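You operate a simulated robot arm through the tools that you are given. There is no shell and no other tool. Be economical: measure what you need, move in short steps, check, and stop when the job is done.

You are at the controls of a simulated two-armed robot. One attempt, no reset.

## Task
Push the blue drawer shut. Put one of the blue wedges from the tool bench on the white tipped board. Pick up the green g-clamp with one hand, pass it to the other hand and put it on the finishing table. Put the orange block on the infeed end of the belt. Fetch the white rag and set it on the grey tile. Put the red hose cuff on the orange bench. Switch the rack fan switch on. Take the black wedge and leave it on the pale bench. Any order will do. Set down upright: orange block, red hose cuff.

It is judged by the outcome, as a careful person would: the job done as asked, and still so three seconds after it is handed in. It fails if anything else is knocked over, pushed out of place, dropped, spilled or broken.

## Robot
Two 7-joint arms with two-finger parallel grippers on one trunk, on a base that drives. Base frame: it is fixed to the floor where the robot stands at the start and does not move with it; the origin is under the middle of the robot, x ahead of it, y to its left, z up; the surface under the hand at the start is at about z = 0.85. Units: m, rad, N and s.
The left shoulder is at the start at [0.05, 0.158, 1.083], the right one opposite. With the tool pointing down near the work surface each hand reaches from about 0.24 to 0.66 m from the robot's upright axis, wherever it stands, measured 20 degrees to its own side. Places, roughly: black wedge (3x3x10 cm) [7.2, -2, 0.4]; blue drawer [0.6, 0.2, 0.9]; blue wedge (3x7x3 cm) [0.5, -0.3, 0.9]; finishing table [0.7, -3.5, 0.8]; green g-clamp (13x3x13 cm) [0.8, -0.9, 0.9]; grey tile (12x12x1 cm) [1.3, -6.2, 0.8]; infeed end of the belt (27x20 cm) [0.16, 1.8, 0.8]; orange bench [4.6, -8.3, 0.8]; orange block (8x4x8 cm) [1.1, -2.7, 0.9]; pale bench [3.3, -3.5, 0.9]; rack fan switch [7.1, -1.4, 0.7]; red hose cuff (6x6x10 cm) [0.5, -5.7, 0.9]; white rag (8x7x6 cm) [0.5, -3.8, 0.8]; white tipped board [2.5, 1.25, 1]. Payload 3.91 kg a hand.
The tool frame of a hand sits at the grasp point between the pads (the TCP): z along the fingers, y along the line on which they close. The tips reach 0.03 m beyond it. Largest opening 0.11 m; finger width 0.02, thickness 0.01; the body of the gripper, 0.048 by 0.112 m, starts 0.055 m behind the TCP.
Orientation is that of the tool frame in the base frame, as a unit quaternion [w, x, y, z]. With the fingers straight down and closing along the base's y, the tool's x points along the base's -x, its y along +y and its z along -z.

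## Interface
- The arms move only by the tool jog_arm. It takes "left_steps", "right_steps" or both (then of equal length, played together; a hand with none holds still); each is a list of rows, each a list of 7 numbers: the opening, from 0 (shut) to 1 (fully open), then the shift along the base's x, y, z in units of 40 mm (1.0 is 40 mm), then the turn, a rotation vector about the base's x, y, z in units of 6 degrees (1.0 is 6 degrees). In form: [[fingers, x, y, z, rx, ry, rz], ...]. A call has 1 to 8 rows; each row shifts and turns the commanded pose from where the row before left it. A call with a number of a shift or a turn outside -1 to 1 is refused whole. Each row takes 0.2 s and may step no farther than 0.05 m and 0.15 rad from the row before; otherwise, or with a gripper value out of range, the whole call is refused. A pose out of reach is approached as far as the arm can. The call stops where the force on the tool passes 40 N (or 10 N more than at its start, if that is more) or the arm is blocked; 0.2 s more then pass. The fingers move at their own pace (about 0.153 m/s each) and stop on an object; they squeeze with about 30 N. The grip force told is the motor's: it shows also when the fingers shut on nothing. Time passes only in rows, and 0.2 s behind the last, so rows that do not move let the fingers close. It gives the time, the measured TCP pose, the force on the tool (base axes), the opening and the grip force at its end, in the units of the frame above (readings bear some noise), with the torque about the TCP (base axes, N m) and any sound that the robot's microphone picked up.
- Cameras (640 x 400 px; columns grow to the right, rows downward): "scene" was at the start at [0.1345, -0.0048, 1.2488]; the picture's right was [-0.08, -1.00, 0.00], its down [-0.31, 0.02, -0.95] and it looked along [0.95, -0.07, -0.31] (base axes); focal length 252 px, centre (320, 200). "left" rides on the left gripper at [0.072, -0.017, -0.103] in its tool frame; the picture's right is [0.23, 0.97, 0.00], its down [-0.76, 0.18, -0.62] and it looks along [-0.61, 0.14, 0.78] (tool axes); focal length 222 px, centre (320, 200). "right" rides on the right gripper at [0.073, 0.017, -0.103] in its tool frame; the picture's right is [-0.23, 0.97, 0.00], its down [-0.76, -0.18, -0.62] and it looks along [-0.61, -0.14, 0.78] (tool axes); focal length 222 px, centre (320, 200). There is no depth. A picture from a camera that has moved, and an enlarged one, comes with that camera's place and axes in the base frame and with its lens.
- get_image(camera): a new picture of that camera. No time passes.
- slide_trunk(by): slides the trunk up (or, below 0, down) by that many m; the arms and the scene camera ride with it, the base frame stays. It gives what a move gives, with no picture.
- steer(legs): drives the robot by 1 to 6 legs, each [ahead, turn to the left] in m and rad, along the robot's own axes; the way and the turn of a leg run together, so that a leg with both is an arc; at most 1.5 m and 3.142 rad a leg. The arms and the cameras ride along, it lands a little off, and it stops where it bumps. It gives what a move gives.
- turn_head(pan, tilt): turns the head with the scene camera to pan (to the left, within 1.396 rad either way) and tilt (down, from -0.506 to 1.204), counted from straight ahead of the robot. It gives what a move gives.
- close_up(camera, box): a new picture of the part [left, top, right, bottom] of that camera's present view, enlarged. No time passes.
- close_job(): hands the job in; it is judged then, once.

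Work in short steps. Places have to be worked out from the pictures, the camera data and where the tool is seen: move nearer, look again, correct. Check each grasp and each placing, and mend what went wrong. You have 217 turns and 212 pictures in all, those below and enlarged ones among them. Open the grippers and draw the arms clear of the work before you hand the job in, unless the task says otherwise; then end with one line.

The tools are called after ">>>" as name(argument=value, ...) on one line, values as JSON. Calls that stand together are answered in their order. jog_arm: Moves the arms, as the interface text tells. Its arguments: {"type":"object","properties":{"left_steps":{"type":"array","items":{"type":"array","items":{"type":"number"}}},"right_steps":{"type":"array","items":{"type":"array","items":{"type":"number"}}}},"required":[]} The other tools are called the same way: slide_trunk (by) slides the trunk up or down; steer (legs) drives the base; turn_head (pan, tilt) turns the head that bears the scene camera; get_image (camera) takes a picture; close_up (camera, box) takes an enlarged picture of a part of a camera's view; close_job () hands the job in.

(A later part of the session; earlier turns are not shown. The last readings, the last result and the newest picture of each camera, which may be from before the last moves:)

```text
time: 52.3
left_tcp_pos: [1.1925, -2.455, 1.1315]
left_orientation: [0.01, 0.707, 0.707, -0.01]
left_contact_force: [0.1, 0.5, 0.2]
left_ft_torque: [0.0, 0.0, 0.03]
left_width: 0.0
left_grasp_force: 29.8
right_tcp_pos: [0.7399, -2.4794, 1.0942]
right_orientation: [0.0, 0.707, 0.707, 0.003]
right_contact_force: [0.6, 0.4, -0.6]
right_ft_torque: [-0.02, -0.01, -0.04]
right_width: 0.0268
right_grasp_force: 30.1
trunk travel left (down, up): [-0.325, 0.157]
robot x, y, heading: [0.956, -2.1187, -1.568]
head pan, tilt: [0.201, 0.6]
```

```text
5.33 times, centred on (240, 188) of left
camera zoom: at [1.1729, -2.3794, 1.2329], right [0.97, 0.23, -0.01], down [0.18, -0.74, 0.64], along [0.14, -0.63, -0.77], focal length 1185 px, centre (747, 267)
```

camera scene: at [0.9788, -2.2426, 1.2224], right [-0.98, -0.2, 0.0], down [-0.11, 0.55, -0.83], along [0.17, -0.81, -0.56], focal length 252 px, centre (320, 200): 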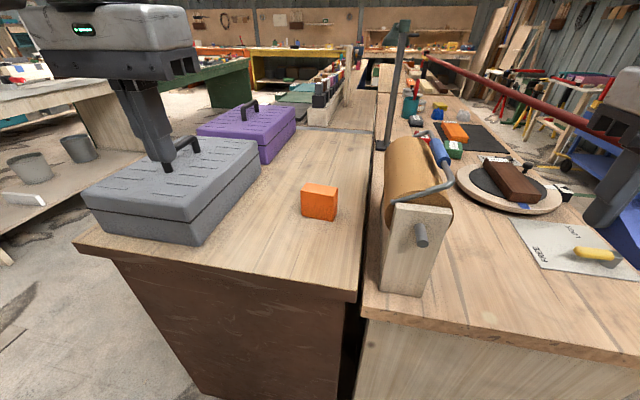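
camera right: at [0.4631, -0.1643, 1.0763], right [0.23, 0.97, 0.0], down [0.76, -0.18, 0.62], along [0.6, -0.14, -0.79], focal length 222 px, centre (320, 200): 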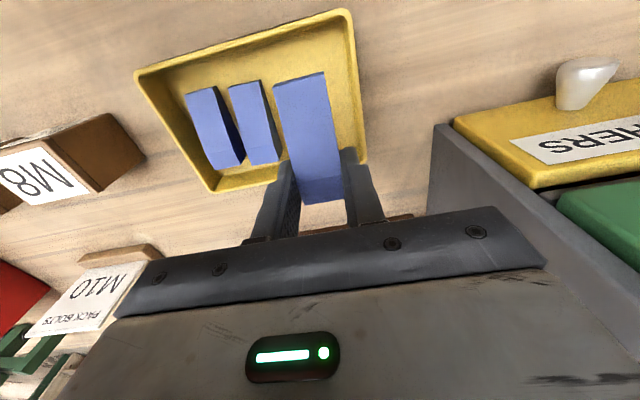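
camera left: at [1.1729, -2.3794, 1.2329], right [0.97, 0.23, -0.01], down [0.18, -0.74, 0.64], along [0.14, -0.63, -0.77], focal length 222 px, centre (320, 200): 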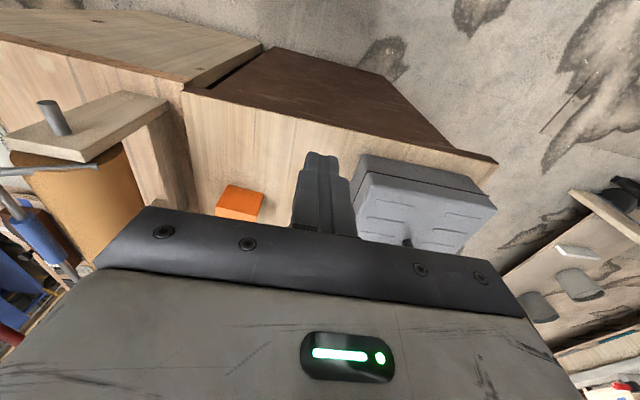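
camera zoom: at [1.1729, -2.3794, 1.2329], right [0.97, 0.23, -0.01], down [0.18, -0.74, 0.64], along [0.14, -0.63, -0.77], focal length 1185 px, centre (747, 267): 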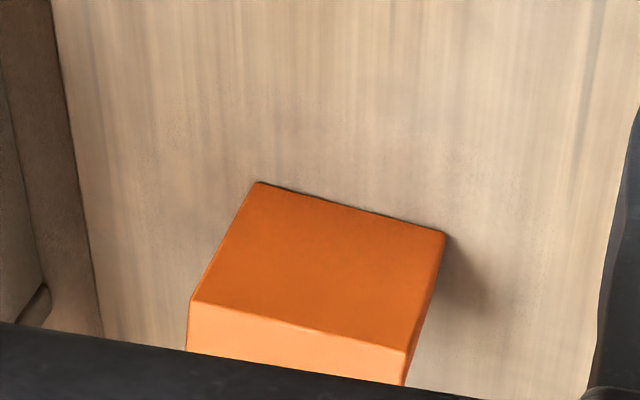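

Block centre is (1.077, -2.707), yaw about -6°. I move the open left hand above it, turned to match, then check before descending.

>>> jog_arm(left_steps=[[1, -0.41, -0.9, 0, 0, 0, -0.2], [1, -0.41, -0.9, 0, 0, 0, -0.2], [1, -0.41, -0.9, 0, 0, 0, -0.2], [1, -0.41, -0.9, 0, 0, 0, -0.2], [1, -0.41, -0.9, 0, 0, 0, -0.2], [1, -0.41, -0.9, 0, 0, 0, 0], [1, -0.43, -0.9, 0, 0, 0, 0], [1, 0, 0, -0.9, 0, 0, 0]])

>>> jog_arm(left_steps=[[1, 0, 0, -0.9, 0, 0, 0], [1, 0, 0, -0.9, 0, 0, 0]])

>>> get_image(camera="left")

>>> get_image(camera="scene")

```text
time: 54.1
left_tcp_pos: [1.0796, -2.6962, 1.0932]
left_orientation: [0.01, 0.744, 0.669, -0.01]
left_contact_force: [-0.3, 0.2, 0.3]
left_ft_torque: [0.03, -0.04, 0.0]
left_width: 0.11
left_grasp_force: 0.0
left hand out of reach, approached as far as the arm can: row 7
right_tcp_pos: [0.7408, -2.4799, 1.0951]
right_orientation: [-0.001, 0.707, 0.708, 0.003]
right_contact_force: [0.0, 0.5, -0.7]
right_ft_torque: [0.02, -0.01, 0.03]
right_width: 0.0265
right_grasp_force: 30.3
trunk travel left (down, up): [-0.325, 0.157]
robot x, y, heading: [0.9597, -2.1175, -1.572]
head pan, tilt: [0.201, 0.6]
```

```text
time: 54.7
left_tcp_pos: [1.0791, -2.6962, 1.023]
left_orientation: [0.009, 0.743, 0.669, -0.01]
left_contact_force: [-0.6, 0.4, -0.3]
left_ft_torque: [0.03, 0.02, -0.01]
left_width: 0.1101
left_grasp_force: 0.1
right_tcp_pos: [0.7404, -2.4805, 1.095]
right_orientation: [-0.001, 0.706, 0.708, 0.003]
right_contact_force: [0.5, -0.5, -1.2]
right_ft_torque: [0.02, 0.03, -0.01]
right_width: 0.0267
right_grasp_force: 29.9
trunk travel left (down, up): [-0.325, 0.157]
robot x, y, heading: [0.9617, -2.1219, -1.568]
head pan, tilt: [0.201, 0.6]
```

```text
176 pictures are left
camera left: at [1.0687, -2.6195, 1.1238], right [0.99, 0.12, -0.01], down [0.1, -0.76, 0.64], along [0.07, -0.64, -0.77], focal length 222 px, centre (320, 200)
```

left: 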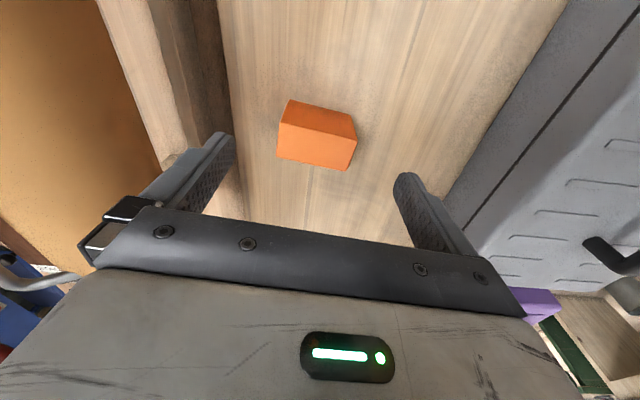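

```text
175 pictures are left
camera scene: at [0.9791, -2.2428, 1.2224], right [-0.98, -0.2, 0.0], down [-0.11, 0.55, -0.82], along [0.17, -0.81, -0.57], focal length 252 px, centre (320, 200)
```

scene: 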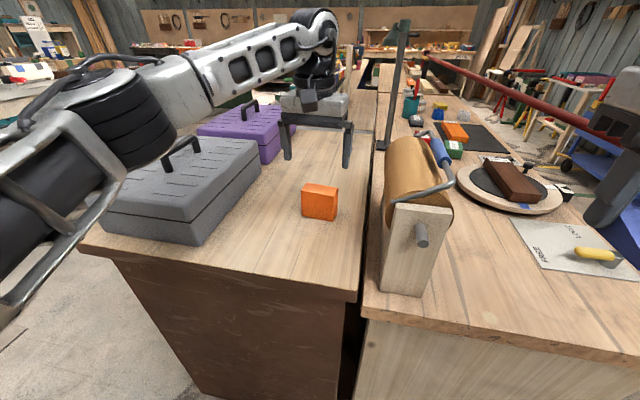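

The block sits between the open fingers, about 1.5 cm farther out. I descend around it and close.

>>> jog_arm(left_steps=[[1, -0.05, -0.2, -0.9, 0, 0, 0], [1, 0, -0.2, -0.9, 0, 0, 0], [1, 0, 0, -0.9, 0, 0, 0], [1, 0, 0, -0.25, 0, 0, 0], [0, 0, 0, 0, 0, 0, 0], [0, 0, 0, 0, 0, 0, 0]])

>>> get_image(camera="left")

```text
time: 56.1
left_tcp_pos: [1.0782, -2.7079, 0.9046]
left_orientation: [0.01, 0.743, 0.669, -0.011]
left_contact_force: [-0.4, -1.2, -0.3]
left_ft_torque: [-0.03, -0.06, 0.0]
left_width: 0.0796
left_grasp_force: 30.3
right_tcp_pos: [0.7398, -2.4808, 1.0951]
right_orientation: [-0.001, 0.707, 0.707, 0.003]
right_contact_force: [0.1, -0.1, -0.8]
right_ft_torque: [0.0, -0.01, 0.02]
right_width: 0.0266
right_grasp_force: 30.3
trunk travel left (down, up): [-0.325, 0.157]
robot x, y, heading: [0.9629, -2.1162, -1.569]
head pan, tilt: [0.201, 0.6]
```

```text
174 pictures are left
camera left: at [1.0672, -2.6317, 1.0063], right [0.99, 0.12, -0.01], down [0.1, -0.76, 0.64], along [0.08, -0.64, -0.77], focal length 222 px, centre (320, 200)
```

left: 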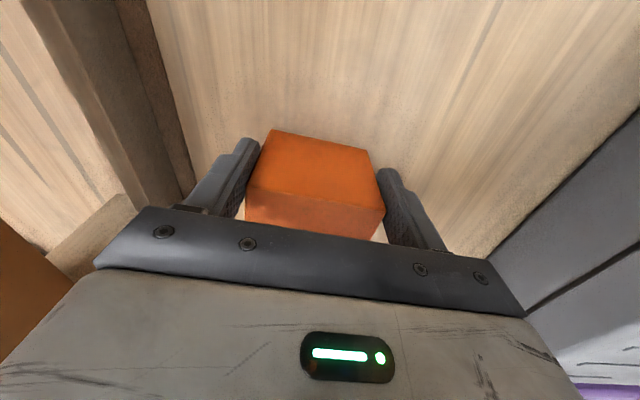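

Gripped at 0.08 m width. I lift and draw the left arm back in.

>>> jog_arm(left_steps=[[0, 0, 0, 0.9, 0, 0, 0], [0, 0, 0, 0.9, 0, 0, 0], [0, 0, 0, 0.9, 0, 0, 0], [0, 0, 0.3, 0.9, 0, 0, 0], [0, 0, 0.9, 0.7, 0, 0, 0], [0, 0.3, 0.9, 0.4, 0, 0, 0.2], [0, 0.3, 0.9, 0.3, 0, 0, 0.4], [0, 0.3, 0.9, 0.3, 0, 0, 0.4]])

>>> jog_arm(left_steps=[[0, 0.6, 0.9, 0, 0, 0, 0], [0, 0.6, 0.9, 0, 0, 0, 0], [0, 0.6, 0.6, 0, 0, 0, 0]])

>>> get_image(camera="left")

```text
time: 57.9
left_tcp_pos: [1.1156, -2.5561, 1.1178]
left_orientation: [0.01, 0.707, 0.707, -0.01]
left_contact_force: [-1.3, 0.9, -1.7]
left_ft_torque: [0.02, -0.02, 0.0]
left_width: 0.0796
left_grasp_force: 30.6
right_tcp_pos: [0.7394, -2.4801, 1.0961]
right_orientation: [0.001, 0.706, 0.708, 0.002]
right_contact_force: [-0.1, 0.4, 0.1]
right_ft_torque: [-0.02, 0.0, 0.01]
right_width: 0.0269
right_grasp_force: 30.0
trunk travel left (down, up): [-0.325, 0.157]
robot x, y, heading: [0.9601, -2.1177, -1.569]
head pan, tilt: [0.201, 0.6]
```

```text
time: 58.7
left_tcp_pos: [1.1837, -2.4587, 1.1174]
left_orientation: [0.01, 0.707, 0.707, -0.01]
left_contact_force: [0.3, -0.1, -1.0]
left_ft_torque: [0.03, 0.04, -0.01]
left_width: 0.0796
left_grasp_force: 29.6
right_tcp_pos: [0.74, -2.4809, 1.0954]
right_orientation: [0.0, 0.706, 0.708, 0.003]
right_contact_force: [0.7, -0.6, -0.1]
right_ft_torque: [-0.01, 0.06, 0.0]
right_width: 0.0267
right_grasp_force: 29.7
trunk travel left (down, up): [-0.325, 0.157]
robot x, y, heading: [0.9613, -2.1193, -1.574]
head pan, tilt: [0.201, 0.6]
```

```text
173 pictures are left
camera left: at [1.1667, -2.3835, 1.2177], right [0.97, 0.23, -0.01], down [0.18, -0.74, 0.64], along [0.14, -0.63, -0.77], focal length 222 px, centre (320, 200)
```

left: 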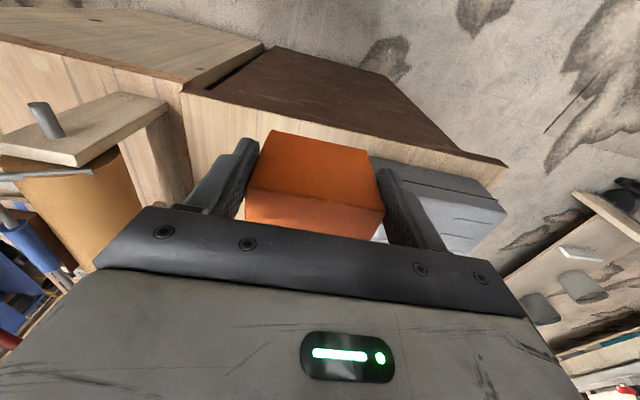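

Block held. I back into the gap and turn left to look toward +x/+y for the way to the white tipped board.

>>> steer(legs=[[-0.4, 0], [0, 2.1]])

>>> turn_head(pan=0.0, tilt=0.3)

>>> get_image(camera="scene")

>>> turn_head(pan=0.9, tilt=0.3)

>>> get_image(camera="scene")

```text
time: 66.2
left_tcp_pos: [1.1499, -1.3545, 1.1164]
left_orientation: [0.014, -0.248, 0.969, 0.004]
left_contact_force: [-0.7, 0.7, -1.2]
left_ft_torque: [-0.02, 0.05, 0.0]
left_width: 0.0796
left_grasp_force: 29.7
right_tcp_pos: [1.3824, -1.7336, 1.0949]
right_orientation: [-0.003, -0.249, 0.968, 0.001]
right_contact_force: [0.9, -0.2, -1.2]
right_ft_torque: [0.0, 0.0, 0.02]
right_width: 0.0266
right_grasp_force: 30.6
trunk travel left (down, up): [-0.325, 0.157]
robot x, y, heading: [0.9592, -1.7169, 0.505]
head pan, tilt: [0.201, 0.6]
```

```text
time: 67.0
left_tcp_pos: [1.1488, -1.3542, 1.1169]
left_orientation: [0.013, -0.249, 0.968, 0.002]
left_contact_force: [-0.3, 0.1, -1.1]
left_ft_torque: [0.01, 0.03, 0.0]
left_width: 0.0797
left_grasp_force: 29.6
right_tcp_pos: [1.382, -1.7336, 1.0946]
right_orientation: [-0.004, -0.249, 0.968, 0.001]
right_contact_force: [0.7, 0.6, 0.4]
right_ft_torque: [0.01, -0.02, 0.0]
right_width: 0.0266
right_grasp_force: 30.4
trunk travel left (down, up): [-0.325, 0.157]
robot x, y, heading: [0.96, -1.7194, 0.501]
head pan, tilt: [0.0, 0.3]
```

```text
172 pictures are left
camera scene: at [1.0774, -1.6489, 1.2498], right [0.48, -0.87, 0.0], down [-0.26, -0.14, -0.96], along [0.84, 0.46, -0.3], focal length 252 px, centre (320, 200)
```

scene: 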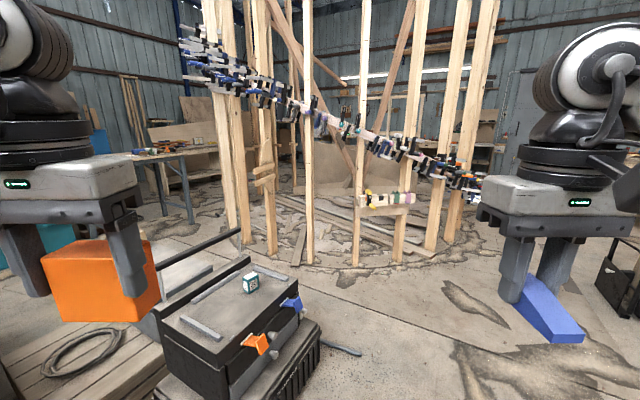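

```text
time: 68.2
left_tcp_pos: [1.1487, -1.3556, 1.1159]
left_orientation: [0.014, -0.249, 0.968, 0.003]
left_contact_force: [-0.8, -0.1, -1.2]
left_ft_torque: [-0.03, 0.01, 0.02]
left_width: 0.0796
left_grasp_force: 30.1
right_tcp_pos: [1.3824, -1.7331, 1.0947]
right_orientation: [-0.003, -0.25, 0.968, 0.001]
right_contact_force: [0.2, -1.0, -0.2]
right_ft_torque: [0.0, 0.0, 0.01]
right_width: 0.0268
right_grasp_force: 29.9
trunk travel left (down, up): [-0.325, 0.157]
robot x, y, heading: [0.9598, -1.7164, 0.506]
head pan, tilt: [0.901, 0.3]
```

```text
171 pictures are left
camera scene: at [1.0112, -1.6021, 1.2499], right [0.99, -0.17, 0.0], down [-0.05, -0.29, -0.96], along [0.16, 0.94, -0.3], focal length 252 px, centre (320, 200)
```

scene: 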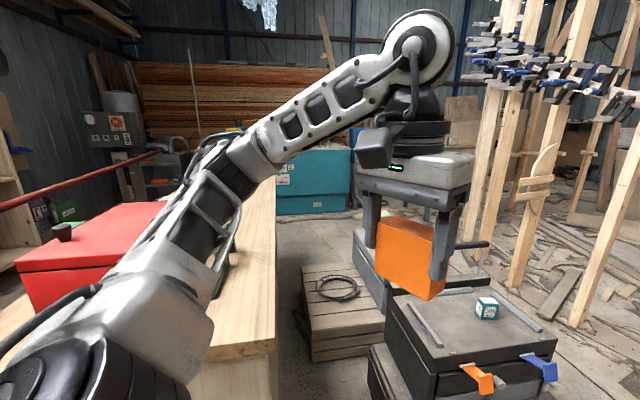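

The board's table is left of the stud frame; a wide corridor (y 0.4–1.7) runs between the tool bench and the teal machine, and the belt is on the machine. I drive back round the bench to about (-0.1, 0.85) facing +y.

>>> steer(legs=[[0, 2.62], [1.1, 0], [0, -1.56], [1.3, 0], [1.2, 0]])

>>> turn_head(pan=-0.1, tilt=0.4)

>>> get_image(camera="scene")

```text
time: 95.8
left_tcp_pos: [-0.2739, 1.1344, 1.1179]
left_orientation: [0.01, -0.696, 0.718, 0.009]
left_contact_force: [-0.4, 0.1, -1.2]
left_ft_torque: [-0.02, -0.03, 0.0]
left_width: 0.0797
left_grasp_force: 29.6
right_tcp_pos: [0.1717, 1.1415, 1.0945]
right_orientation: [-0.003, -0.697, 0.717, 0.0]
right_contact_force: [-0.3, -0.2, -1.0]
right_ft_torque: [0.01, 0.0, 0.02]
right_width: 0.0266
right_grasp_force: 30.2
trunk travel left (down, up): [-0.325, 0.157]
robot x, y, heading: [-0.0541, 0.786, 1.548]
head pan, tilt: [0.901, 0.3]
```

```text
time: 97.0
left_tcp_pos: [-0.2741, 1.1338, 1.1161]
left_orientation: [0.01, -0.696, 0.718, 0.009]
left_contact_force: [-0.1, 0.1, -0.9]
left_ft_torque: [-0.03, 0.0, 0.04]
left_width: 0.0796
left_grasp_force: 30.0
right_tcp_pos: [0.171, 1.1415, 1.0941]
right_orientation: [-0.003, -0.696, 0.718, -0.001]
right_contact_force: [0.3, -0.1, -0.2]
right_ft_torque: [0.01, 0.01, 0.03]
right_width: 0.0268
right_grasp_force: 30.3
trunk travel left (down, up): [-0.325, 0.157]
robot x, y, heading: [-0.0583, 0.7881, 1.542]
head pan, tilt: [-0.099, 0.4]
```

```text
170 pictures are left
camera scene: at [-0.0447, 0.9204, 1.2406], right [0.99, -0.13, 0.0], down [-0.05, -0.39, -0.92], along [0.12, 0.91, -0.39], focal length 252 px, centre (320, 200)
```

scene: 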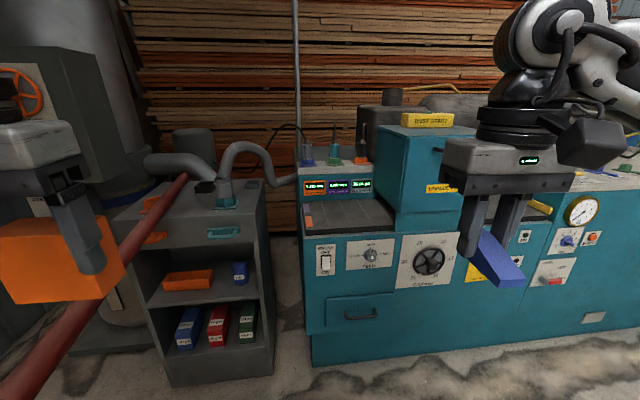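

The belt's dark infeed surface is at about (0.17, 1.78, 0.8). The red hose actually runs straight from the grey extractor past my left; it hasn't hindered me. I zoom on the infeed.

>>> close_up(camera="scene", box=[280, 150, 440, 250])

>>> get_image(camera="right")

```text
4.00 times, centred on (360, 200) of scene
camera zoom: at [-0.0447, 0.9204, 1.2406], right [0.99, -0.13, 0.0], down [-0.05, -0.39, -0.92], along [0.12, 0.91, -0.39], focal length 1010 px, centre (160, 200)
```

zoom: 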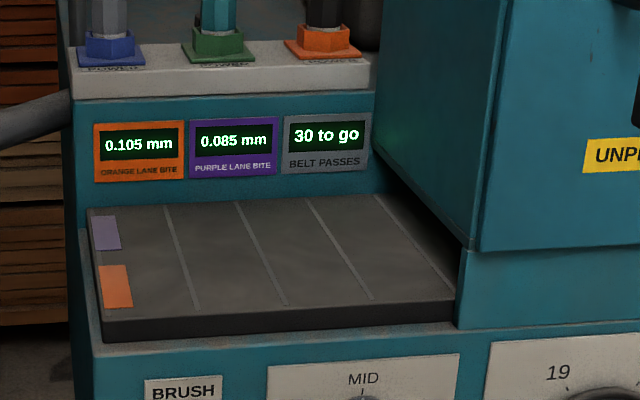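

```text
168 pictures are left
camera right: at [0.1511, 1.0703, 1.1976], right [-0.97, 0.25, 0.0], down [0.2, 0.76, 0.62], along [0.16, 0.6, -0.79], focal length 222 px, centre (320, 200)
```

right: 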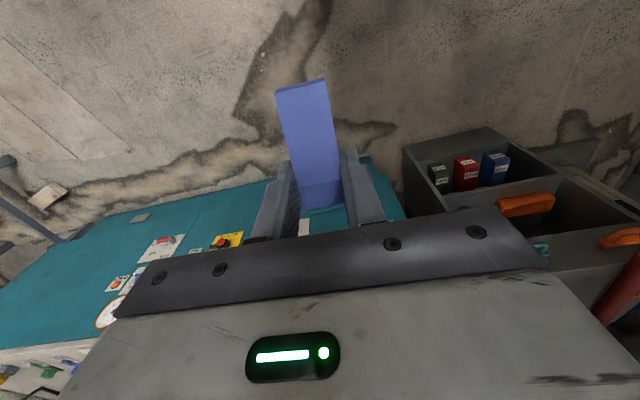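

Belt infeed spans roughly x 0.0–0.3, y 1.68–1.93. I tuck the right hand back and drive to about (0.31, 1.25) facing +y.

>>> jog_arm(right_steps=[[0, 0, -0.9, 0.5, 0, 0, 0], [0, 0, -0.9, 0.5, 0, 0, 0], [0, 0, -0.8, 0.5, 0, 0, 0]])

>>> steer(legs=[[0, -0.645], [0.58, 0], [0, 0.67]])

>>> turn_head(pan=0.2, tilt=0.7)

>>> get_image(camera="scene")

```text
time: 97.8
left_tcp_pos: [-0.2745, 1.133, 1.1172]
left_orientation: [0.011, -0.696, 0.718, 0.01]
left_contact_force: [-0.6, -0.7, -1.4]
left_ft_torque: [-0.01, 0.02, 0.01]
left_width: 0.0795
left_grasp_force: 30.1
right_tcp_pos: [0.1717, 1.0358, 1.1543]
right_orientation: [-0.002, -0.697, 0.717, 0.0]
right_contact_force: [-0.1, 0.3, -0.5]
right_ft_torque: [0.01, -0.03, 0.0]
right_width: 0.0267
right_grasp_force: 29.9
trunk travel left (down, up): [-0.325, 0.157]
robot x, y, heading: [-0.0604, 0.7862, 1.542]
head pan, tilt: [-0.099, 0.4]
```

```text
time: 104.6
left_tcp_pos: [0.0617, 1.5865, 1.1163]
left_orientation: [-0.009, 0.713, -0.701, -0.01]
left_contact_force: [0.0, 1.4, -2.0]
left_ft_torque: [0.02, -0.02, 0.0]
left_width: 0.0797
left_grasp_force: 30.2
right_tcp_pos: [0.5091, 1.5106, 1.1533]
right_orientation: [0.002, 0.714, -0.7, -0.001]
right_contact_force: [-0.1, -0.9, 0.4]
right_ft_torque: [0.0, 0.01, 0.02]
right_width: 0.0267
right_grasp_force: 30.3
trunk travel left (down, up): [-0.325, 0.157]
robot x, y, heading: [0.289, 1.2485, 1.589]
head pan, tilt: [-0.099, 0.4]
```

```text
time: 105.4
left_tcp_pos: [0.0618, 1.586, 1.1177]
left_orientation: [-0.009, 0.713, -0.701, -0.009]
left_contact_force: [0.2, 0.1, -0.7]
left_ft_torque: [0.02, 0.03, -0.03]
left_width: 0.0794
left_grasp_force: 30.3
right_tcp_pos: [0.5092, 1.5099, 1.1535]
right_orientation: [0.002, 0.714, -0.7, 0.0]
right_contact_force: [-0.3, -0.2, 0.1]
right_ft_torque: [-0.02, 0.0, -0.02]
right_width: 0.0267
right_grasp_force: 30.4
trunk travel left (down, up): [-0.325, 0.157]
robot x, y, heading: [0.2938, 1.2452, 1.587]
head pan, tilt: [0.201, 0.7]
```

```text
167 pictures are left
camera scene: at [0.274, 1.3746, 1.2138], right [0.98, 0.22, 0.0], down [0.14, -0.63, -0.77], along [-0.17, 0.75, -0.64], focal length 252 px, centre (320, 200)
```

scene: 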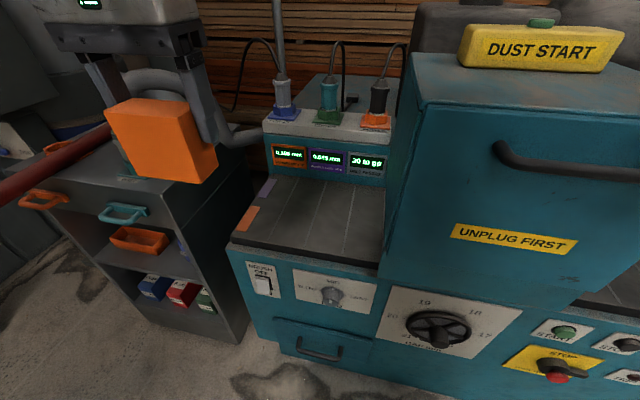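

Belt surface works out at z≈0.81. I carry the block over (0.13, 1.785) and lower it most of the way.

>>> jog_arm(left_steps=[[0, 0.34, 0.99, 0, 0, 0, 0], [0, 0.34, 0.99, 0, 0, 0, 0], [0, 0.34, 0.99, 0, 0, 0, 0], [0, 0.34, 0.99, 0, 0, 0, 0], [0, 0.34, 0.99, -0.3, 0, 0, 0], [0, 0, 0, -1, 0, 0, 0], [0, 0, 0, -1, 0, 0, 0], [0, 0, 0, -1, 0, 0, 0]])

>>> jog_arm(left_steps=[[0, 0, 0, -1, 0, 0, 0]])

>>> get_image(camera="scene")

>>> get_image(camera="left")

```text
time: 107.2
left_tcp_pos: [0.132, 1.7885, 0.9855]
left_orientation: [-0.009, 0.713, -0.701, -0.01]
left_contact_force: [-0.2, -0.2, -1.4]
left_ft_torque: [-0.04, -0.01, 0.0]
left_width: 0.0797
left_grasp_force: 29.9
right_tcp_pos: [0.5094, 1.5098, 1.1534]
right_orientation: [0.002, 0.714, -0.7, 0.0]
right_contact_force: [0.6, -0.8, 0.2]
right_ft_torque: [-0.02, -0.03, 0.02]
right_width: 0.0265
right_grasp_force: 30.3
trunk travel left (down, up): [-0.325, 0.157]
robot x, y, heading: [0.2924, 1.2491, 1.59]
head pan, tilt: [0.201, 0.7]
```

```text
time: 107.6
left_tcp_pos: [0.1307, 1.7857, 0.9445]
left_orientation: [-0.01, 0.714, -0.7, -0.01]
left_contact_force: [-0.5, -0.5, -1.4]
left_ft_torque: [-0.01, 0.01, 0.0]
left_width: 0.0798
left_grasp_force: 30.2
right_tcp_pos: [0.51, 1.5111, 1.1529]
right_orientation: [0.003, 0.714, -0.7, 0.001]
right_contact_force: [1.2, 0.2, -0.6]
right_ft_torque: [0.0, 0.02, 0.0]
right_width: 0.0268
right_grasp_force: 30.4
trunk travel left (down, up): [-0.325, 0.157]
robot x, y, heading: [0.2919, 1.2518, 1.591]
head pan, tilt: [0.201, 0.7]
```

```text
166 pictures are left
camera scene: at [0.2738, 1.3748, 1.2137], right [0.98, 0.22, 0.0], down [0.14, -0.63, -0.76], along [-0.17, 0.75, -0.64], focal length 252 px, centre (320, 200)
```

scene: 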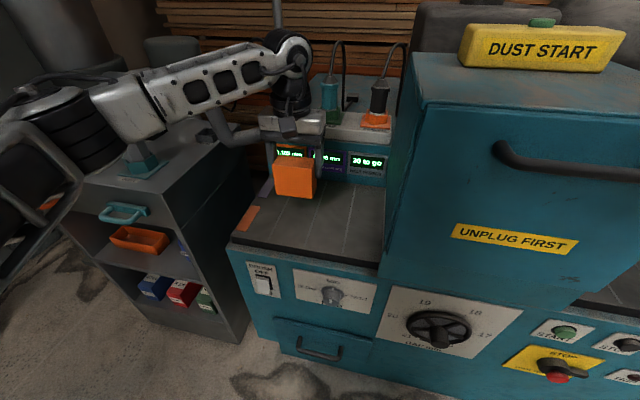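

```text
165 pictures are left
camera left: at [0.1474, 1.7107, 1.0461], right [-0.97, -0.24, -0.01], down [-0.19, 0.74, 0.64], along [-0.15, 0.63, -0.77], focal length 222 px, centre (320, 200)
```

left: 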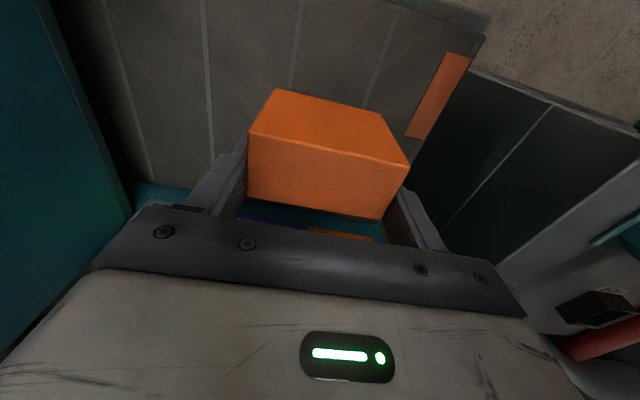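

The block looks different in the grip than before; I zoom to check whether it tilted.

>>> close_up(camera="scene", box=[220, 110, 364, 200])

>>> close_up(camera="left", box=[200, 50, 456, 210])

```text
4.44 times, centred on (292, 155) of scene
camera zoom: at [0.2738, 1.3748, 1.2137], right [0.98, 0.22, 0.0], down [0.14, -0.63, -0.76], along [-0.17, 0.75, -0.64], focal length 1122 px, centre (444, 400)
```

zoom: 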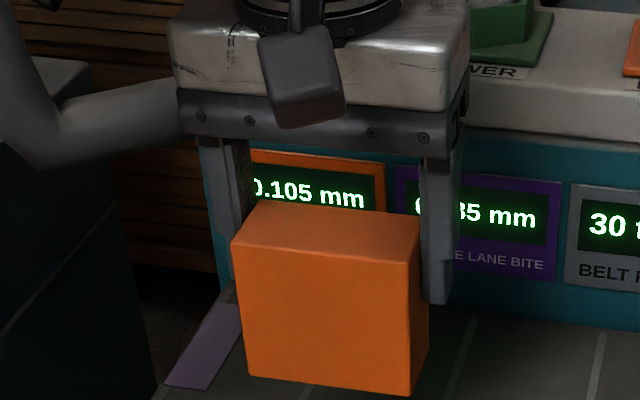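

```text
2.50 times, centred on (328, 130) of left
camera zoom: at [0.1474, 1.7107, 1.0461], right [-0.97, -0.24, -0.01], down [-0.19, 0.74, 0.64], along [-0.15, 0.63, -0.77], focal length 555 px, centre (300, 375)
```

zoom: 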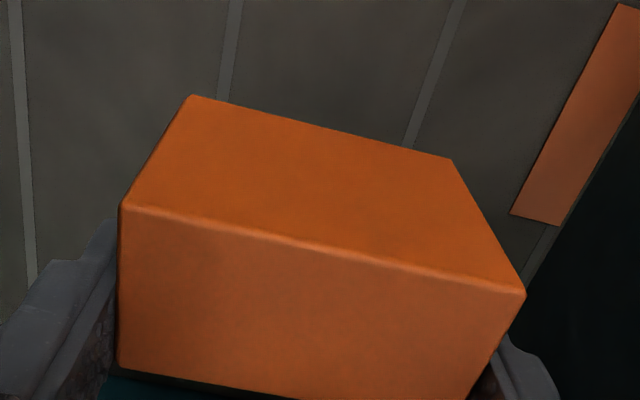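

The block is upright to within a few degrees. I lower in small steps to the belt.

>>> jog_arm(left_steps=[[0, 0, 0, -0.6, 0, 0, 0], [0, 0, 0, -0.5, 0, 0, 0], [0, 0, 0, -0.3, 0, 0, 0], [0, 0, 0, -0.2, 0, 0, 0], [0, 0, 0, -0.2, 0, 0, 0]])

>>> get_image(camera="scene")

```text
time: 108.8
left_tcp_pos: [0.1287, 1.7847, 0.8724]
left_orientation: [-0.009, 0.713, -0.701, -0.009]
left_contact_force: [-0.2, -0.3, -1.4]
left_ft_torque: [-0.01, 0.01, 0.02]
left_width: 0.0797
left_grasp_force: 30.4
right_tcp_pos: [0.5098, 1.5113, 1.1535]
right_orientation: [0.003, 0.714, -0.701, 0.001]
right_contact_force: [-0.8, 0.3, -0.6]
right_ft_torque: [0.04, 0.01, 0.01]
right_width: 0.0268
right_grasp_force: 29.8
trunk travel left (down, up): [-0.325, 0.157]
robot x, y, heading: [0.2868, 1.2523, 1.592]
head pan, tilt: [0.201, 0.7]
```

```text
162 pictures are left
camera scene: at [0.274, 1.3746, 1.2137], right [0.98, 0.22, 0.0], down [0.14, -0.63, -0.76], along [-0.17, 0.75, -0.64], focal length 252 px, centre (320, 200)
```

scene: 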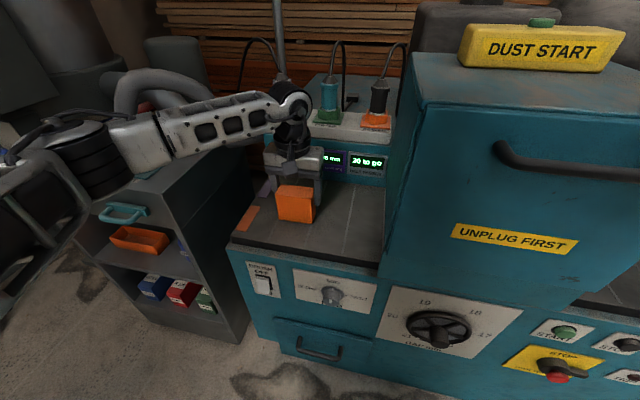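

No contact yet; continue in 4 mm steps.

>>> jog_arm(left_steps=[[0, 0, 0, -0.12, 0, 0, 0], [0, 0, 0, -0.12, 0, 0, 0]])

>>> close_up(camera="scene", box=[220, 150, 364, 240])

```text
time: 109.4
left_tcp_pos: [0.1294, 1.7843, 0.8661]
left_orientation: [-0.011, 0.714, -0.7, -0.011]
left_contact_force: [-4.6, -2.7, 16.2]
left_ft_torque: [-0.68, 0.22, -0.14]
left_width: 0.0798
left_grasp_force: 30.1
right_tcp_pos: [0.5099, 1.5095, 1.1534]
right_orientation: [0.001, 0.714, -0.7, -0.001]
right_contact_force: [0.6, -0.1, 0.0]
right_ft_torque: [0.01, 0.03, 0.03]
right_width: 0.0268
right_grasp_force: 29.8
trunk travel left (down, up): [-0.325, 0.157]
robot x, y, heading: [0.2902, 1.2523, 1.587]
head pan, tilt: [0.201, 0.7]
```

```text
4.44 times, centred on (292, 195) of scene
camera zoom: at [0.274, 1.3731, 1.2143], right [0.98, 0.22, 0.0], down [0.14, -0.63, -0.77], along [-0.17, 0.75, -0.64], focal length 1122 px, centre (444, 222)
```

zoom: 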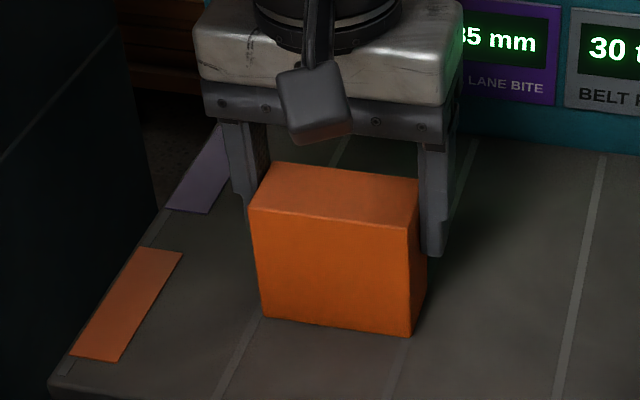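

Contact made. I open the fingers, let it settle, and rise straight up.

>>> jog_arm(left_steps=[[0.9, 0, 0, 0, 0, 0, 0], [0.9, 0, 0, 0, 0, 0, 0], [0.9, 0, 0, 0.6, 0, 0, 0], [0.9, 0, 0, 1, 0, 0, 0], [0.9, 0, 0, 1, 0, 0, 0], [0.9, 0, 0, 1, 0, 0, 0], [0.9, 0, 0, 1, 0, 0, 0]])

>>> close_up(camera="scene", box=[220, 150, 380, 250])

```text
time: 111.0
left_tcp_pos: [0.1285, 1.7831, 1.047]
left_orientation: [-0.009, 0.713, -0.701, -0.01]
left_contact_force: [0.9, 0.4, -0.5]
left_ft_torque: [0.0, 0.02, -0.04]
left_width: 0.099
left_grasp_force: 0.0
right_tcp_pos: [0.5101, 1.5106, 1.1539]
right_orientation: [0.002, 0.714, -0.7, 0.0]
right_contact_force: [-0.2, -0.2, -0.9]
right_ft_torque: [0.01, 0.02, -0.01]
right_width: 0.0268
right_grasp_force: 29.5
trunk travel left (down, up): [-0.325, 0.157]
robot x, y, heading: [0.2901, 1.2529, 1.588]
head pan, tilt: [0.201, 0.7]
```

```text
4.00 times, centred on (300, 200) of scene
camera zoom: at [0.2742, 1.3743, 1.2137], right [0.98, 0.22, 0.0], down [0.14, -0.63, -0.77], along [-0.17, 0.75, -0.64], focal length 1010 px, centre (400, 200)
```

zoom: 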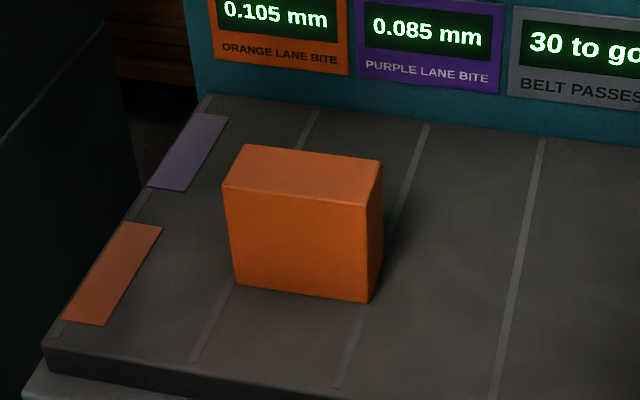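

The block stands upright on the infeed. I retract the left arm, back off, turn toward +x and look for the board.

>>> jog_arm(left_steps=[[0, -0.3, -0.9, 0.6, 0, 0, 0], [0, -0.3, -0.9, 0.6, 0, 0, 0], [0, -0.3, -0.9, 0.6, 0, 0, 0], [0, -0.3, -0.9, 0.3, 0, 0, 0], [0, -0.3, -0.9, 0, 0, 0, 0]])

>>> steer(legs=[[-0.3, 0], [0, -1.5], [0.6, 0]])

>>> turn_head(pan=0.1, tilt=0.3)

>>> get_image(camera="scene")

```text
time: 112.2
left_tcp_pos: [0.0685, 1.599, 1.1318]
left_orientation: [-0.01, 0.713, -0.701, -0.01]
left_contact_force: [0.2, 0.0, 1.0]
left_ft_torque: [0.02, -0.01, -0.03]
left_width: 0.0002
left_grasp_force: 30.0
right_tcp_pos: [0.5098, 1.5097, 1.1529]
right_orientation: [0.002, 0.714, -0.7, 0.0]
right_contact_force: [-0.1, 0.3, -0.7]
right_ft_torque: [-0.01, -0.05, -0.02]
right_width: 0.0269
right_grasp_force: 30.4
trunk travel left (down, up): [-0.325, 0.157]
robot x, y, heading: [0.293, 1.2479, 1.59]
head pan, tilt: [0.201, 0.7]
```

```text
time: 121.0
left_tcp_pos: [1.2468, 1.2269, 1.1312]
left_orientation: [0.013, -0.034, 0.999, 0.001]
left_contact_force: [0.4, 0.0, -0.3]
left_ft_torque: [-0.01, 0.0, 0.01]
left_width: 0.0001
left_grasp_force: 30.1
right_tcp_pos: [1.1792, 0.7824, 1.1528]
right_orientation: [-0.001, -0.034, 0.999, 0.002]
right_contact_force: [0.2, -0.2, 0.1]
right_ft_torque: [-0.02, -0.02, 0.0]
right_width: 0.027
right_grasp_force: 29.3
trunk travel left (down, up): [-0.325, 0.157]
robot x, y, heading: [0.9095, 0.9894, 0.072]
head pan, tilt: [0.201, 0.7]
```

```text
time: 121.9
left_tcp_pos: [1.2466, 1.2277, 1.1309]
left_orientation: [0.014, -0.033, 0.999, 0.001]
left_contact_force: [-0.6, -0.1, 0.9]
left_ft_torque: [-0.01, -0.04, -0.02]
left_width: 0.0
left_grasp_force: 29.7
right_tcp_pos: [1.1799, 0.7825, 1.1533]
right_orientation: [-0.002, -0.034, 0.999, 0.002]
right_contact_force: [1.2, 0.3, -1.2]
right_ft_torque: [0.01, 0.0, -0.05]
right_width: 0.0268
right_grasp_force: 29.8
trunk travel left (down, up): [-0.325, 0.157]
robot x, y, heading: [0.907, 0.9897, 0.074]
head pan, tilt: [0.099, 0.3]
```

```text
159 pictures are left
camera scene: at [1.0406, 1.008, 1.2498], right [0.17, -0.99, 0.0], down [-0.29, -0.05, -0.96], along [0.94, 0.16, -0.3], focal length 252 px, centre (320, 200)
```

scene: 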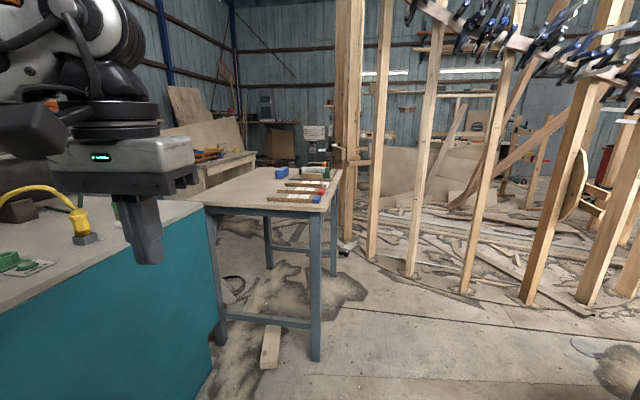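

I see the table with several color-tipped boards; I enlarge it.

>>> close_up(camera="scene", box=[190, 130, 350, 230])

```text
4.00 times, centred on (270, 180) of scene
camera zoom: at [1.0406, 1.008, 1.2498], right [0.17, -0.99, 0.0], down [-0.29, -0.05, -0.96], along [0.94, 0.16, -0.3], focal length 1010 px, centre (520, 280)
```

zoom: 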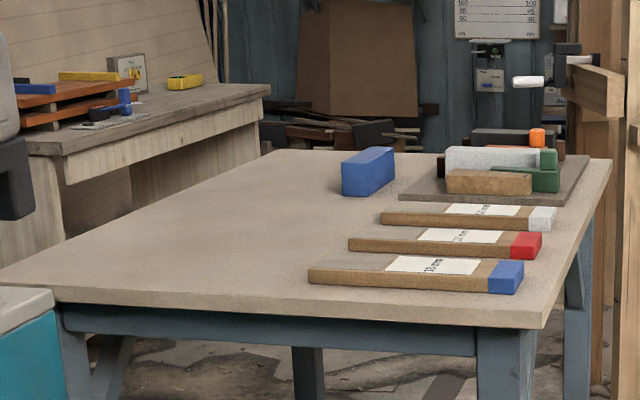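

The white-tipped board is the farthest of the three, near (2.37, 1.31, 0.91), running along y. I drive to about (2.15, 0.75) facing +y to place from the table's right side.

>>> steer(legs=[[0, -0.36], [1.29, 0], [0, 1.85], [0.1, 0]])

>>> turn_head(pan=-0.2, tilt=0.7)

>>> get_image(camera="scene")

```text
time: 134.7
left_tcp_pos: [1.9635, 1.0673, 1.1321]
left_orientation: [0.009, -0.691, 0.723, 0.009]
left_contact_force: [-0.3, -0.1, 0.2]
left_ft_torque: [-0.01, 0.0, -0.01]
left_width: 0.0
left_grasp_force: 29.7
right_tcp_pos: [2.3992, 0.9504, 1.1539]
right_orientation: [-0.003, -0.691, 0.722, 0.0]
right_contact_force: [0.1, 0.7, -0.3]
right_ft_torque: [0.02, 0.0, 0.03]
right_width: 0.0267
right_grasp_force: 29.9
trunk travel left (down, up): [-0.325, 0.157]
robot x, y, heading: [2.1646, 0.7022, 1.531]
head pan, tilt: [0.099, 0.3]
```

```text
time: 135.6
left_tcp_pos: [1.9643, 1.0672, 1.1328]
left_orientation: [0.011, -0.691, 0.723, 0.009]
left_contact_force: [-0.1, 0.1, 0.5]
left_ft_torque: [0.03, -0.01, 0.03]
left_width: 0.0001
left_grasp_force: 30.2
right_tcp_pos: [2.3986, 0.9506, 1.1543]
right_orientation: [-0.003, -0.691, 0.722, 0.0]
right_contact_force: [0.4, -0.7, -0.3]
right_ft_torque: [0.01, 0.04, 0.01]
right_width: 0.0266
right_grasp_force: 30.2
trunk travel left (down, up): [-0.325, 0.157]
robot x, y, heading: [2.1673, 0.7021, 1.53]
head pan, tilt: [-0.201, 0.7]
```

```text
157 pictures are left
camera scene: at [2.1882, 0.8279, 1.2138], right [0.97, -0.24, 0.0], down [-0.15, -0.62, -0.77], along [0.18, 0.74, -0.64], focal length 252 px, centre (320, 200)
```

scene: 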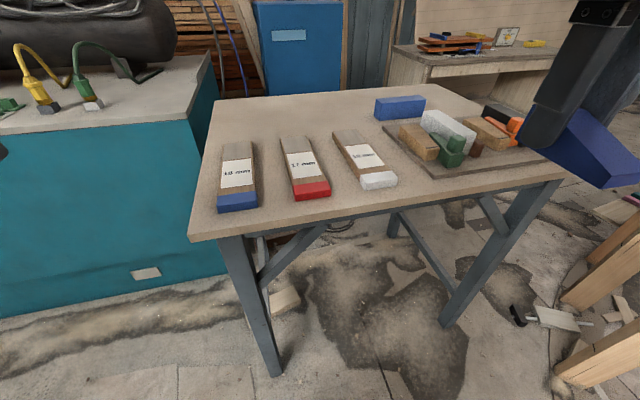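

The white-tipped board lies along y at x≈2.41, y 1.21–1.44. I drive 0.12 m closer and look enlarged.

>>> steer(legs=[[0.12, 0.03]])

>>> get_image(camera="right")

>>> close_up(camera="scene", box=[280, 100, 440, 200])

```text
time: 136.8
left_tcp_pos: [1.9582, 1.1793, 1.1322]
left_orientation: [0.008, -0.699, 0.715, 0.009]
left_contact_force: [-0.3, 0.0, 0.2]
left_ft_torque: [0.0, 0.0, -0.02]
left_width: 0.0001
left_grasp_force: 29.8
right_tcp_pos: [2.3958, 1.0742, 1.1531]
right_orientation: [-0.003, -0.7, 0.714, 0.0]
right_contact_force: [-0.2, -0.5, -0.2]
right_ft_torque: [-0.02, 0.01, 0.01]
right_width: 0.0269
right_grasp_force: 30.1
trunk travel left (down, up): [-0.325, 0.157]
robot x, y, heading: [2.1684, 0.8204, 1.551]
head pan, tilt: [-0.201, 0.7]
```

```text
156 pictures are left
camera right: at [2.3762, 1.0027, 1.2563], right [-0.97, 0.25, 0.0], down [0.19, 0.76, 0.62], along [0.15, 0.6, -0.79], focal length 222 px, centre (320, 200)
```

right: 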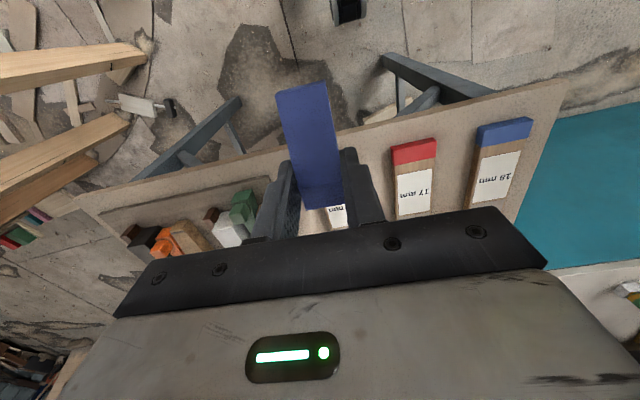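

```text
4.00 times, centred on (360, 150) of scene
camera zoom: at [2.1887, 0.9465, 1.2136], right [0.98, -0.22, 0.0], down [-0.14, -0.63, -0.76], along [0.17, 0.75, -0.64], focal length 1010 px, centre (160, 400)
```

zoom: 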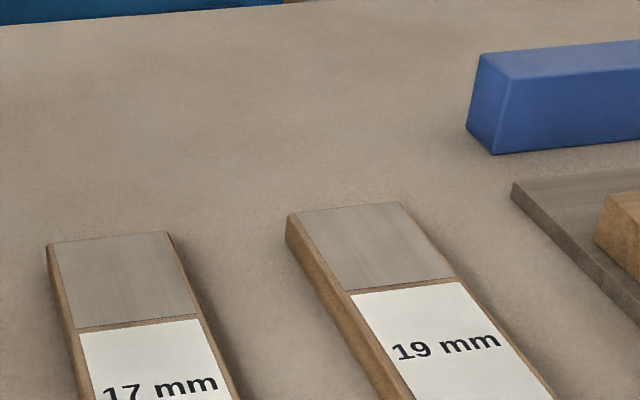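

I need a second fix on the board's height; another full view from here.

>>> get_image(camera="scene")

```text
154 pictures are left
camera scene: at [2.1887, 0.9465, 1.2136], right [0.98, -0.22, 0.0], down [-0.14, -0.63, -0.76], along [0.17, 0.75, -0.64], focal length 252 px, centre (320, 200)
```

scene: 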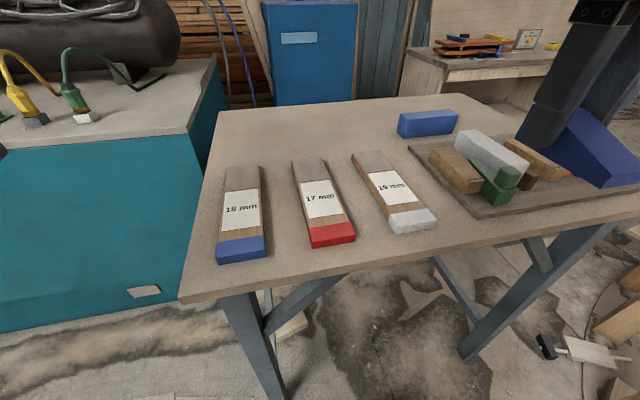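

Triangulating the tips from two cameras gives a board top of z≈0.925, centre (2.406, 1.325). I move the wedge over it and lower to about 4 cm above.

>>> jog_arm(right_steps=[[0, 0.04, 0.97, 0, 0, 0, 0], [0, 0.04, 0.97, 0, 0, 0, 0], [0, 0.04, 0.97, 0, 0, 0, 0], [0, 0.04, 0.97, 0, 0, 0, 0.1], [0, 0.04, 0.97, -0.2, 0, 0, 0.1], [0, 0.04, 0.97, -0.5, 0, 0, 0.1], [0, 0.04, 0.95, -0.6, 0, 0, 0], [0, 0, 0, -1, 0, 0, 0]])

>>> jog_arm(right_steps=[[0, 0, 0, -0.9, 0, 0, 0], [0, 0, 0, -0.5, 0, 0, 0]])

>>> get_image(camera="right")

>>> get_image(camera="scene")

```text
time: 138.6
left_tcp_pos: [1.9584, 1.1788, 1.1319]
left_orientation: [0.01, -0.699, 0.715, 0.009]
left_contact_force: [-0.4, -0.4, -0.7]
left_ft_torque: [0.01, 0.0, 0.0]
left_width: 0.0
left_grasp_force: 30.0
right_tcp_pos: [2.4091, 1.3446, 1.0593]
right_orientation: [0.003, 0.711, -0.703, -0.001]
right_contact_force: [0.1, -0.2, -0.5]
right_ft_torque: [0.01, 0.0, 0.04]
right_width: 0.0268
right_grasp_force: 30.0
trunk travel left (down, up): [-0.325, 0.157]
robot x, y, heading: [2.1655, 0.8189, 1.549]
head pan, tilt: [-0.201, 0.7]
```

```text
time: 139.2
left_tcp_pos: [1.9585, 1.1787, 1.1317]
left_orientation: [0.009, -0.699, 0.715, 0.011]
left_contact_force: [0.9, 0.3, 0.1]
left_ft_torque: [0.0, -0.01, -0.01]
left_width: 0.0
left_grasp_force: 30.2
right_tcp_pos: [2.4082, 1.3446, 1.003]
right_orientation: [0.002, 0.711, -0.703, -0.001]
right_contact_force: [0.5, -0.1, -1.0]
right_ft_torque: [0.01, -0.01, -0.04]
right_width: 0.0265
right_grasp_force: 29.4
trunk travel left (down, up): [-0.325, 0.157]
robot x, y, heading: [2.1682, 0.8218, 1.553]
head pan, tilt: [-0.201, 0.7]
```

```text
153 pictures are left
camera right: at [2.3905, 1.2725, 1.107], right [-0.98, 0.21, 0.0], down [0.17, 0.77, 0.62], along [0.13, 0.61, -0.78], focal length 222 px, centre (320, 200)
```

right: 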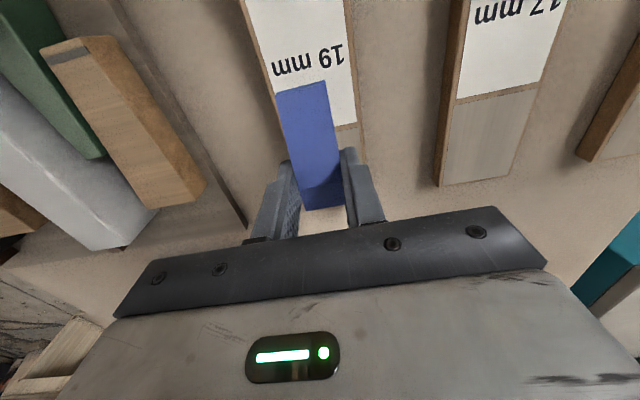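

```text
152 pictures are left
camera scene: at [2.1887, 0.946, 1.2138], right [0.98, -0.22, 0.0], down [-0.14, -0.63, -0.76], along [0.17, 0.75, -0.64], focal length 252 px, centre (320, 200)
```

scene: 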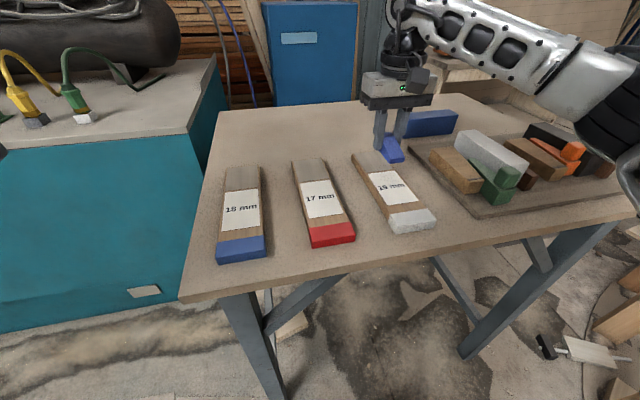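

The wedge is over the board. I lower gently toward contact.

>>> jog_arm(right_steps=[[0, -0.05, -0.2, -0.5, 0, 0, 0], [0, 0, 0, -0.25, 0, 0, 0], [0, 0, 0, -0.15, 0, 0, 0]])

>>> close_up(camera="scene", box=[320, 90, 480, 190])

```text
time: 140.0
left_tcp_pos: [1.9584, 1.1797, 1.1323]
left_orientation: [0.011, -0.699, 0.715, 0.009]
left_contact_force: [0.6, -0.2, 0.0]
left_ft_torque: [0.02, 0.03, 0.0]
left_width: 0.0003
left_grasp_force: 29.9
right_tcp_pos: [2.4056, 1.337, 0.9673]
right_orientation: [0.003, 0.711, -0.703, -0.001]
right_contact_force: [-0.4, 0.5, -0.5]
right_ft_torque: [-0.02, -0.01, -0.05]
right_width: 0.027
right_grasp_force: 29.7
trunk travel left (down, up): [-0.325, 0.157]
robot x, y, heading: [2.1667, 0.8233, 1.553]
head pan, tilt: [-0.201, 0.7]
```

```text
4.00 times, centred on (400, 140) of scene
camera zoom: at [2.1887, 0.9459, 1.2137], right [0.98, -0.22, 0.0], down [-0.14, -0.63, -0.76], along [0.17, 0.75, -0.64], focal length 1010 px, centre (0, 440)
```

zoom: 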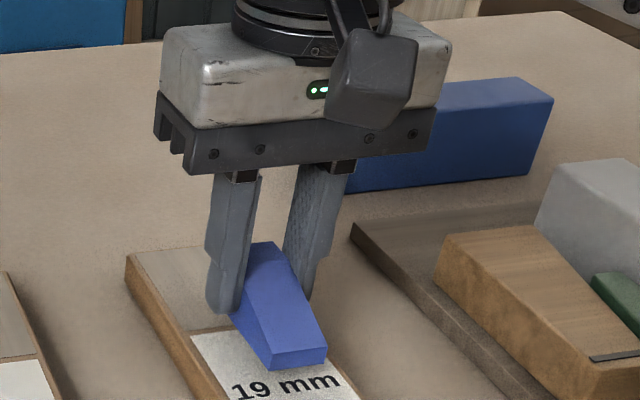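

The wedge is about 1 cm right of the board's centreline; I shift left 9 mm and lower the last millimetres.

>>> jog_arm(right_steps=[[0, -0.22, 0, -0.1, 0, 0, 0], [0, 0, 0, -0.1, 0, 0, 0], [0, 0, 0, -0.1, 0, 0, 0]])

>>> close_up(camera="scene", box=[320, 110, 480, 210])

```text
time: 140.8
left_tcp_pos: [1.9586, 1.1792, 1.1318]
left_orientation: [0.009, -0.7, 0.714, 0.009]
left_contact_force: [-0.4, 0.7, -0.3]
left_ft_torque: [-0.01, 0.02, 0.01]
left_width: 0.0
left_grasp_force: 29.8
right_tcp_pos: [2.3963, 1.3346, 0.957]
right_orientation: [0.002, 0.711, -0.703, 0.0]
right_contact_force: [0.5, 0.2, -0.3]
right_ft_torque: [0.02, 0.02, 0.02]
right_width: 0.0267
right_grasp_force: 30.3
trunk travel left (down, up): [-0.325, 0.157]
robot x, y, heading: [2.1693, 0.8207, 1.554]
head pan, tilt: [-0.201, 0.7]
```

```text
4.00 times, centred on (400, 160) of scene
camera zoom: at [2.1887, 0.9459, 1.2138], right [0.98, -0.22, 0.0], down [-0.14, -0.63, -0.76], along [0.17, 0.75, -0.64], focal length 1010 px, centre (0, 360)
```

zoom: 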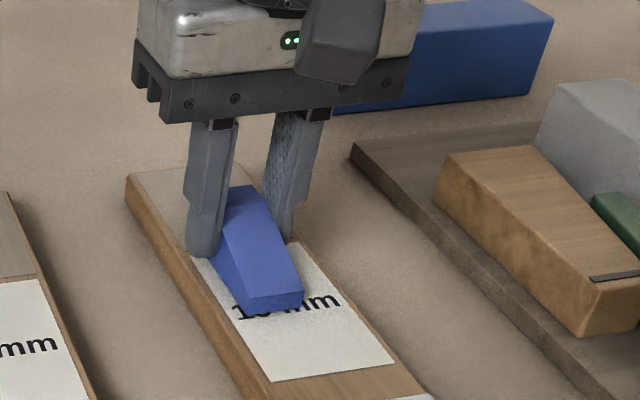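

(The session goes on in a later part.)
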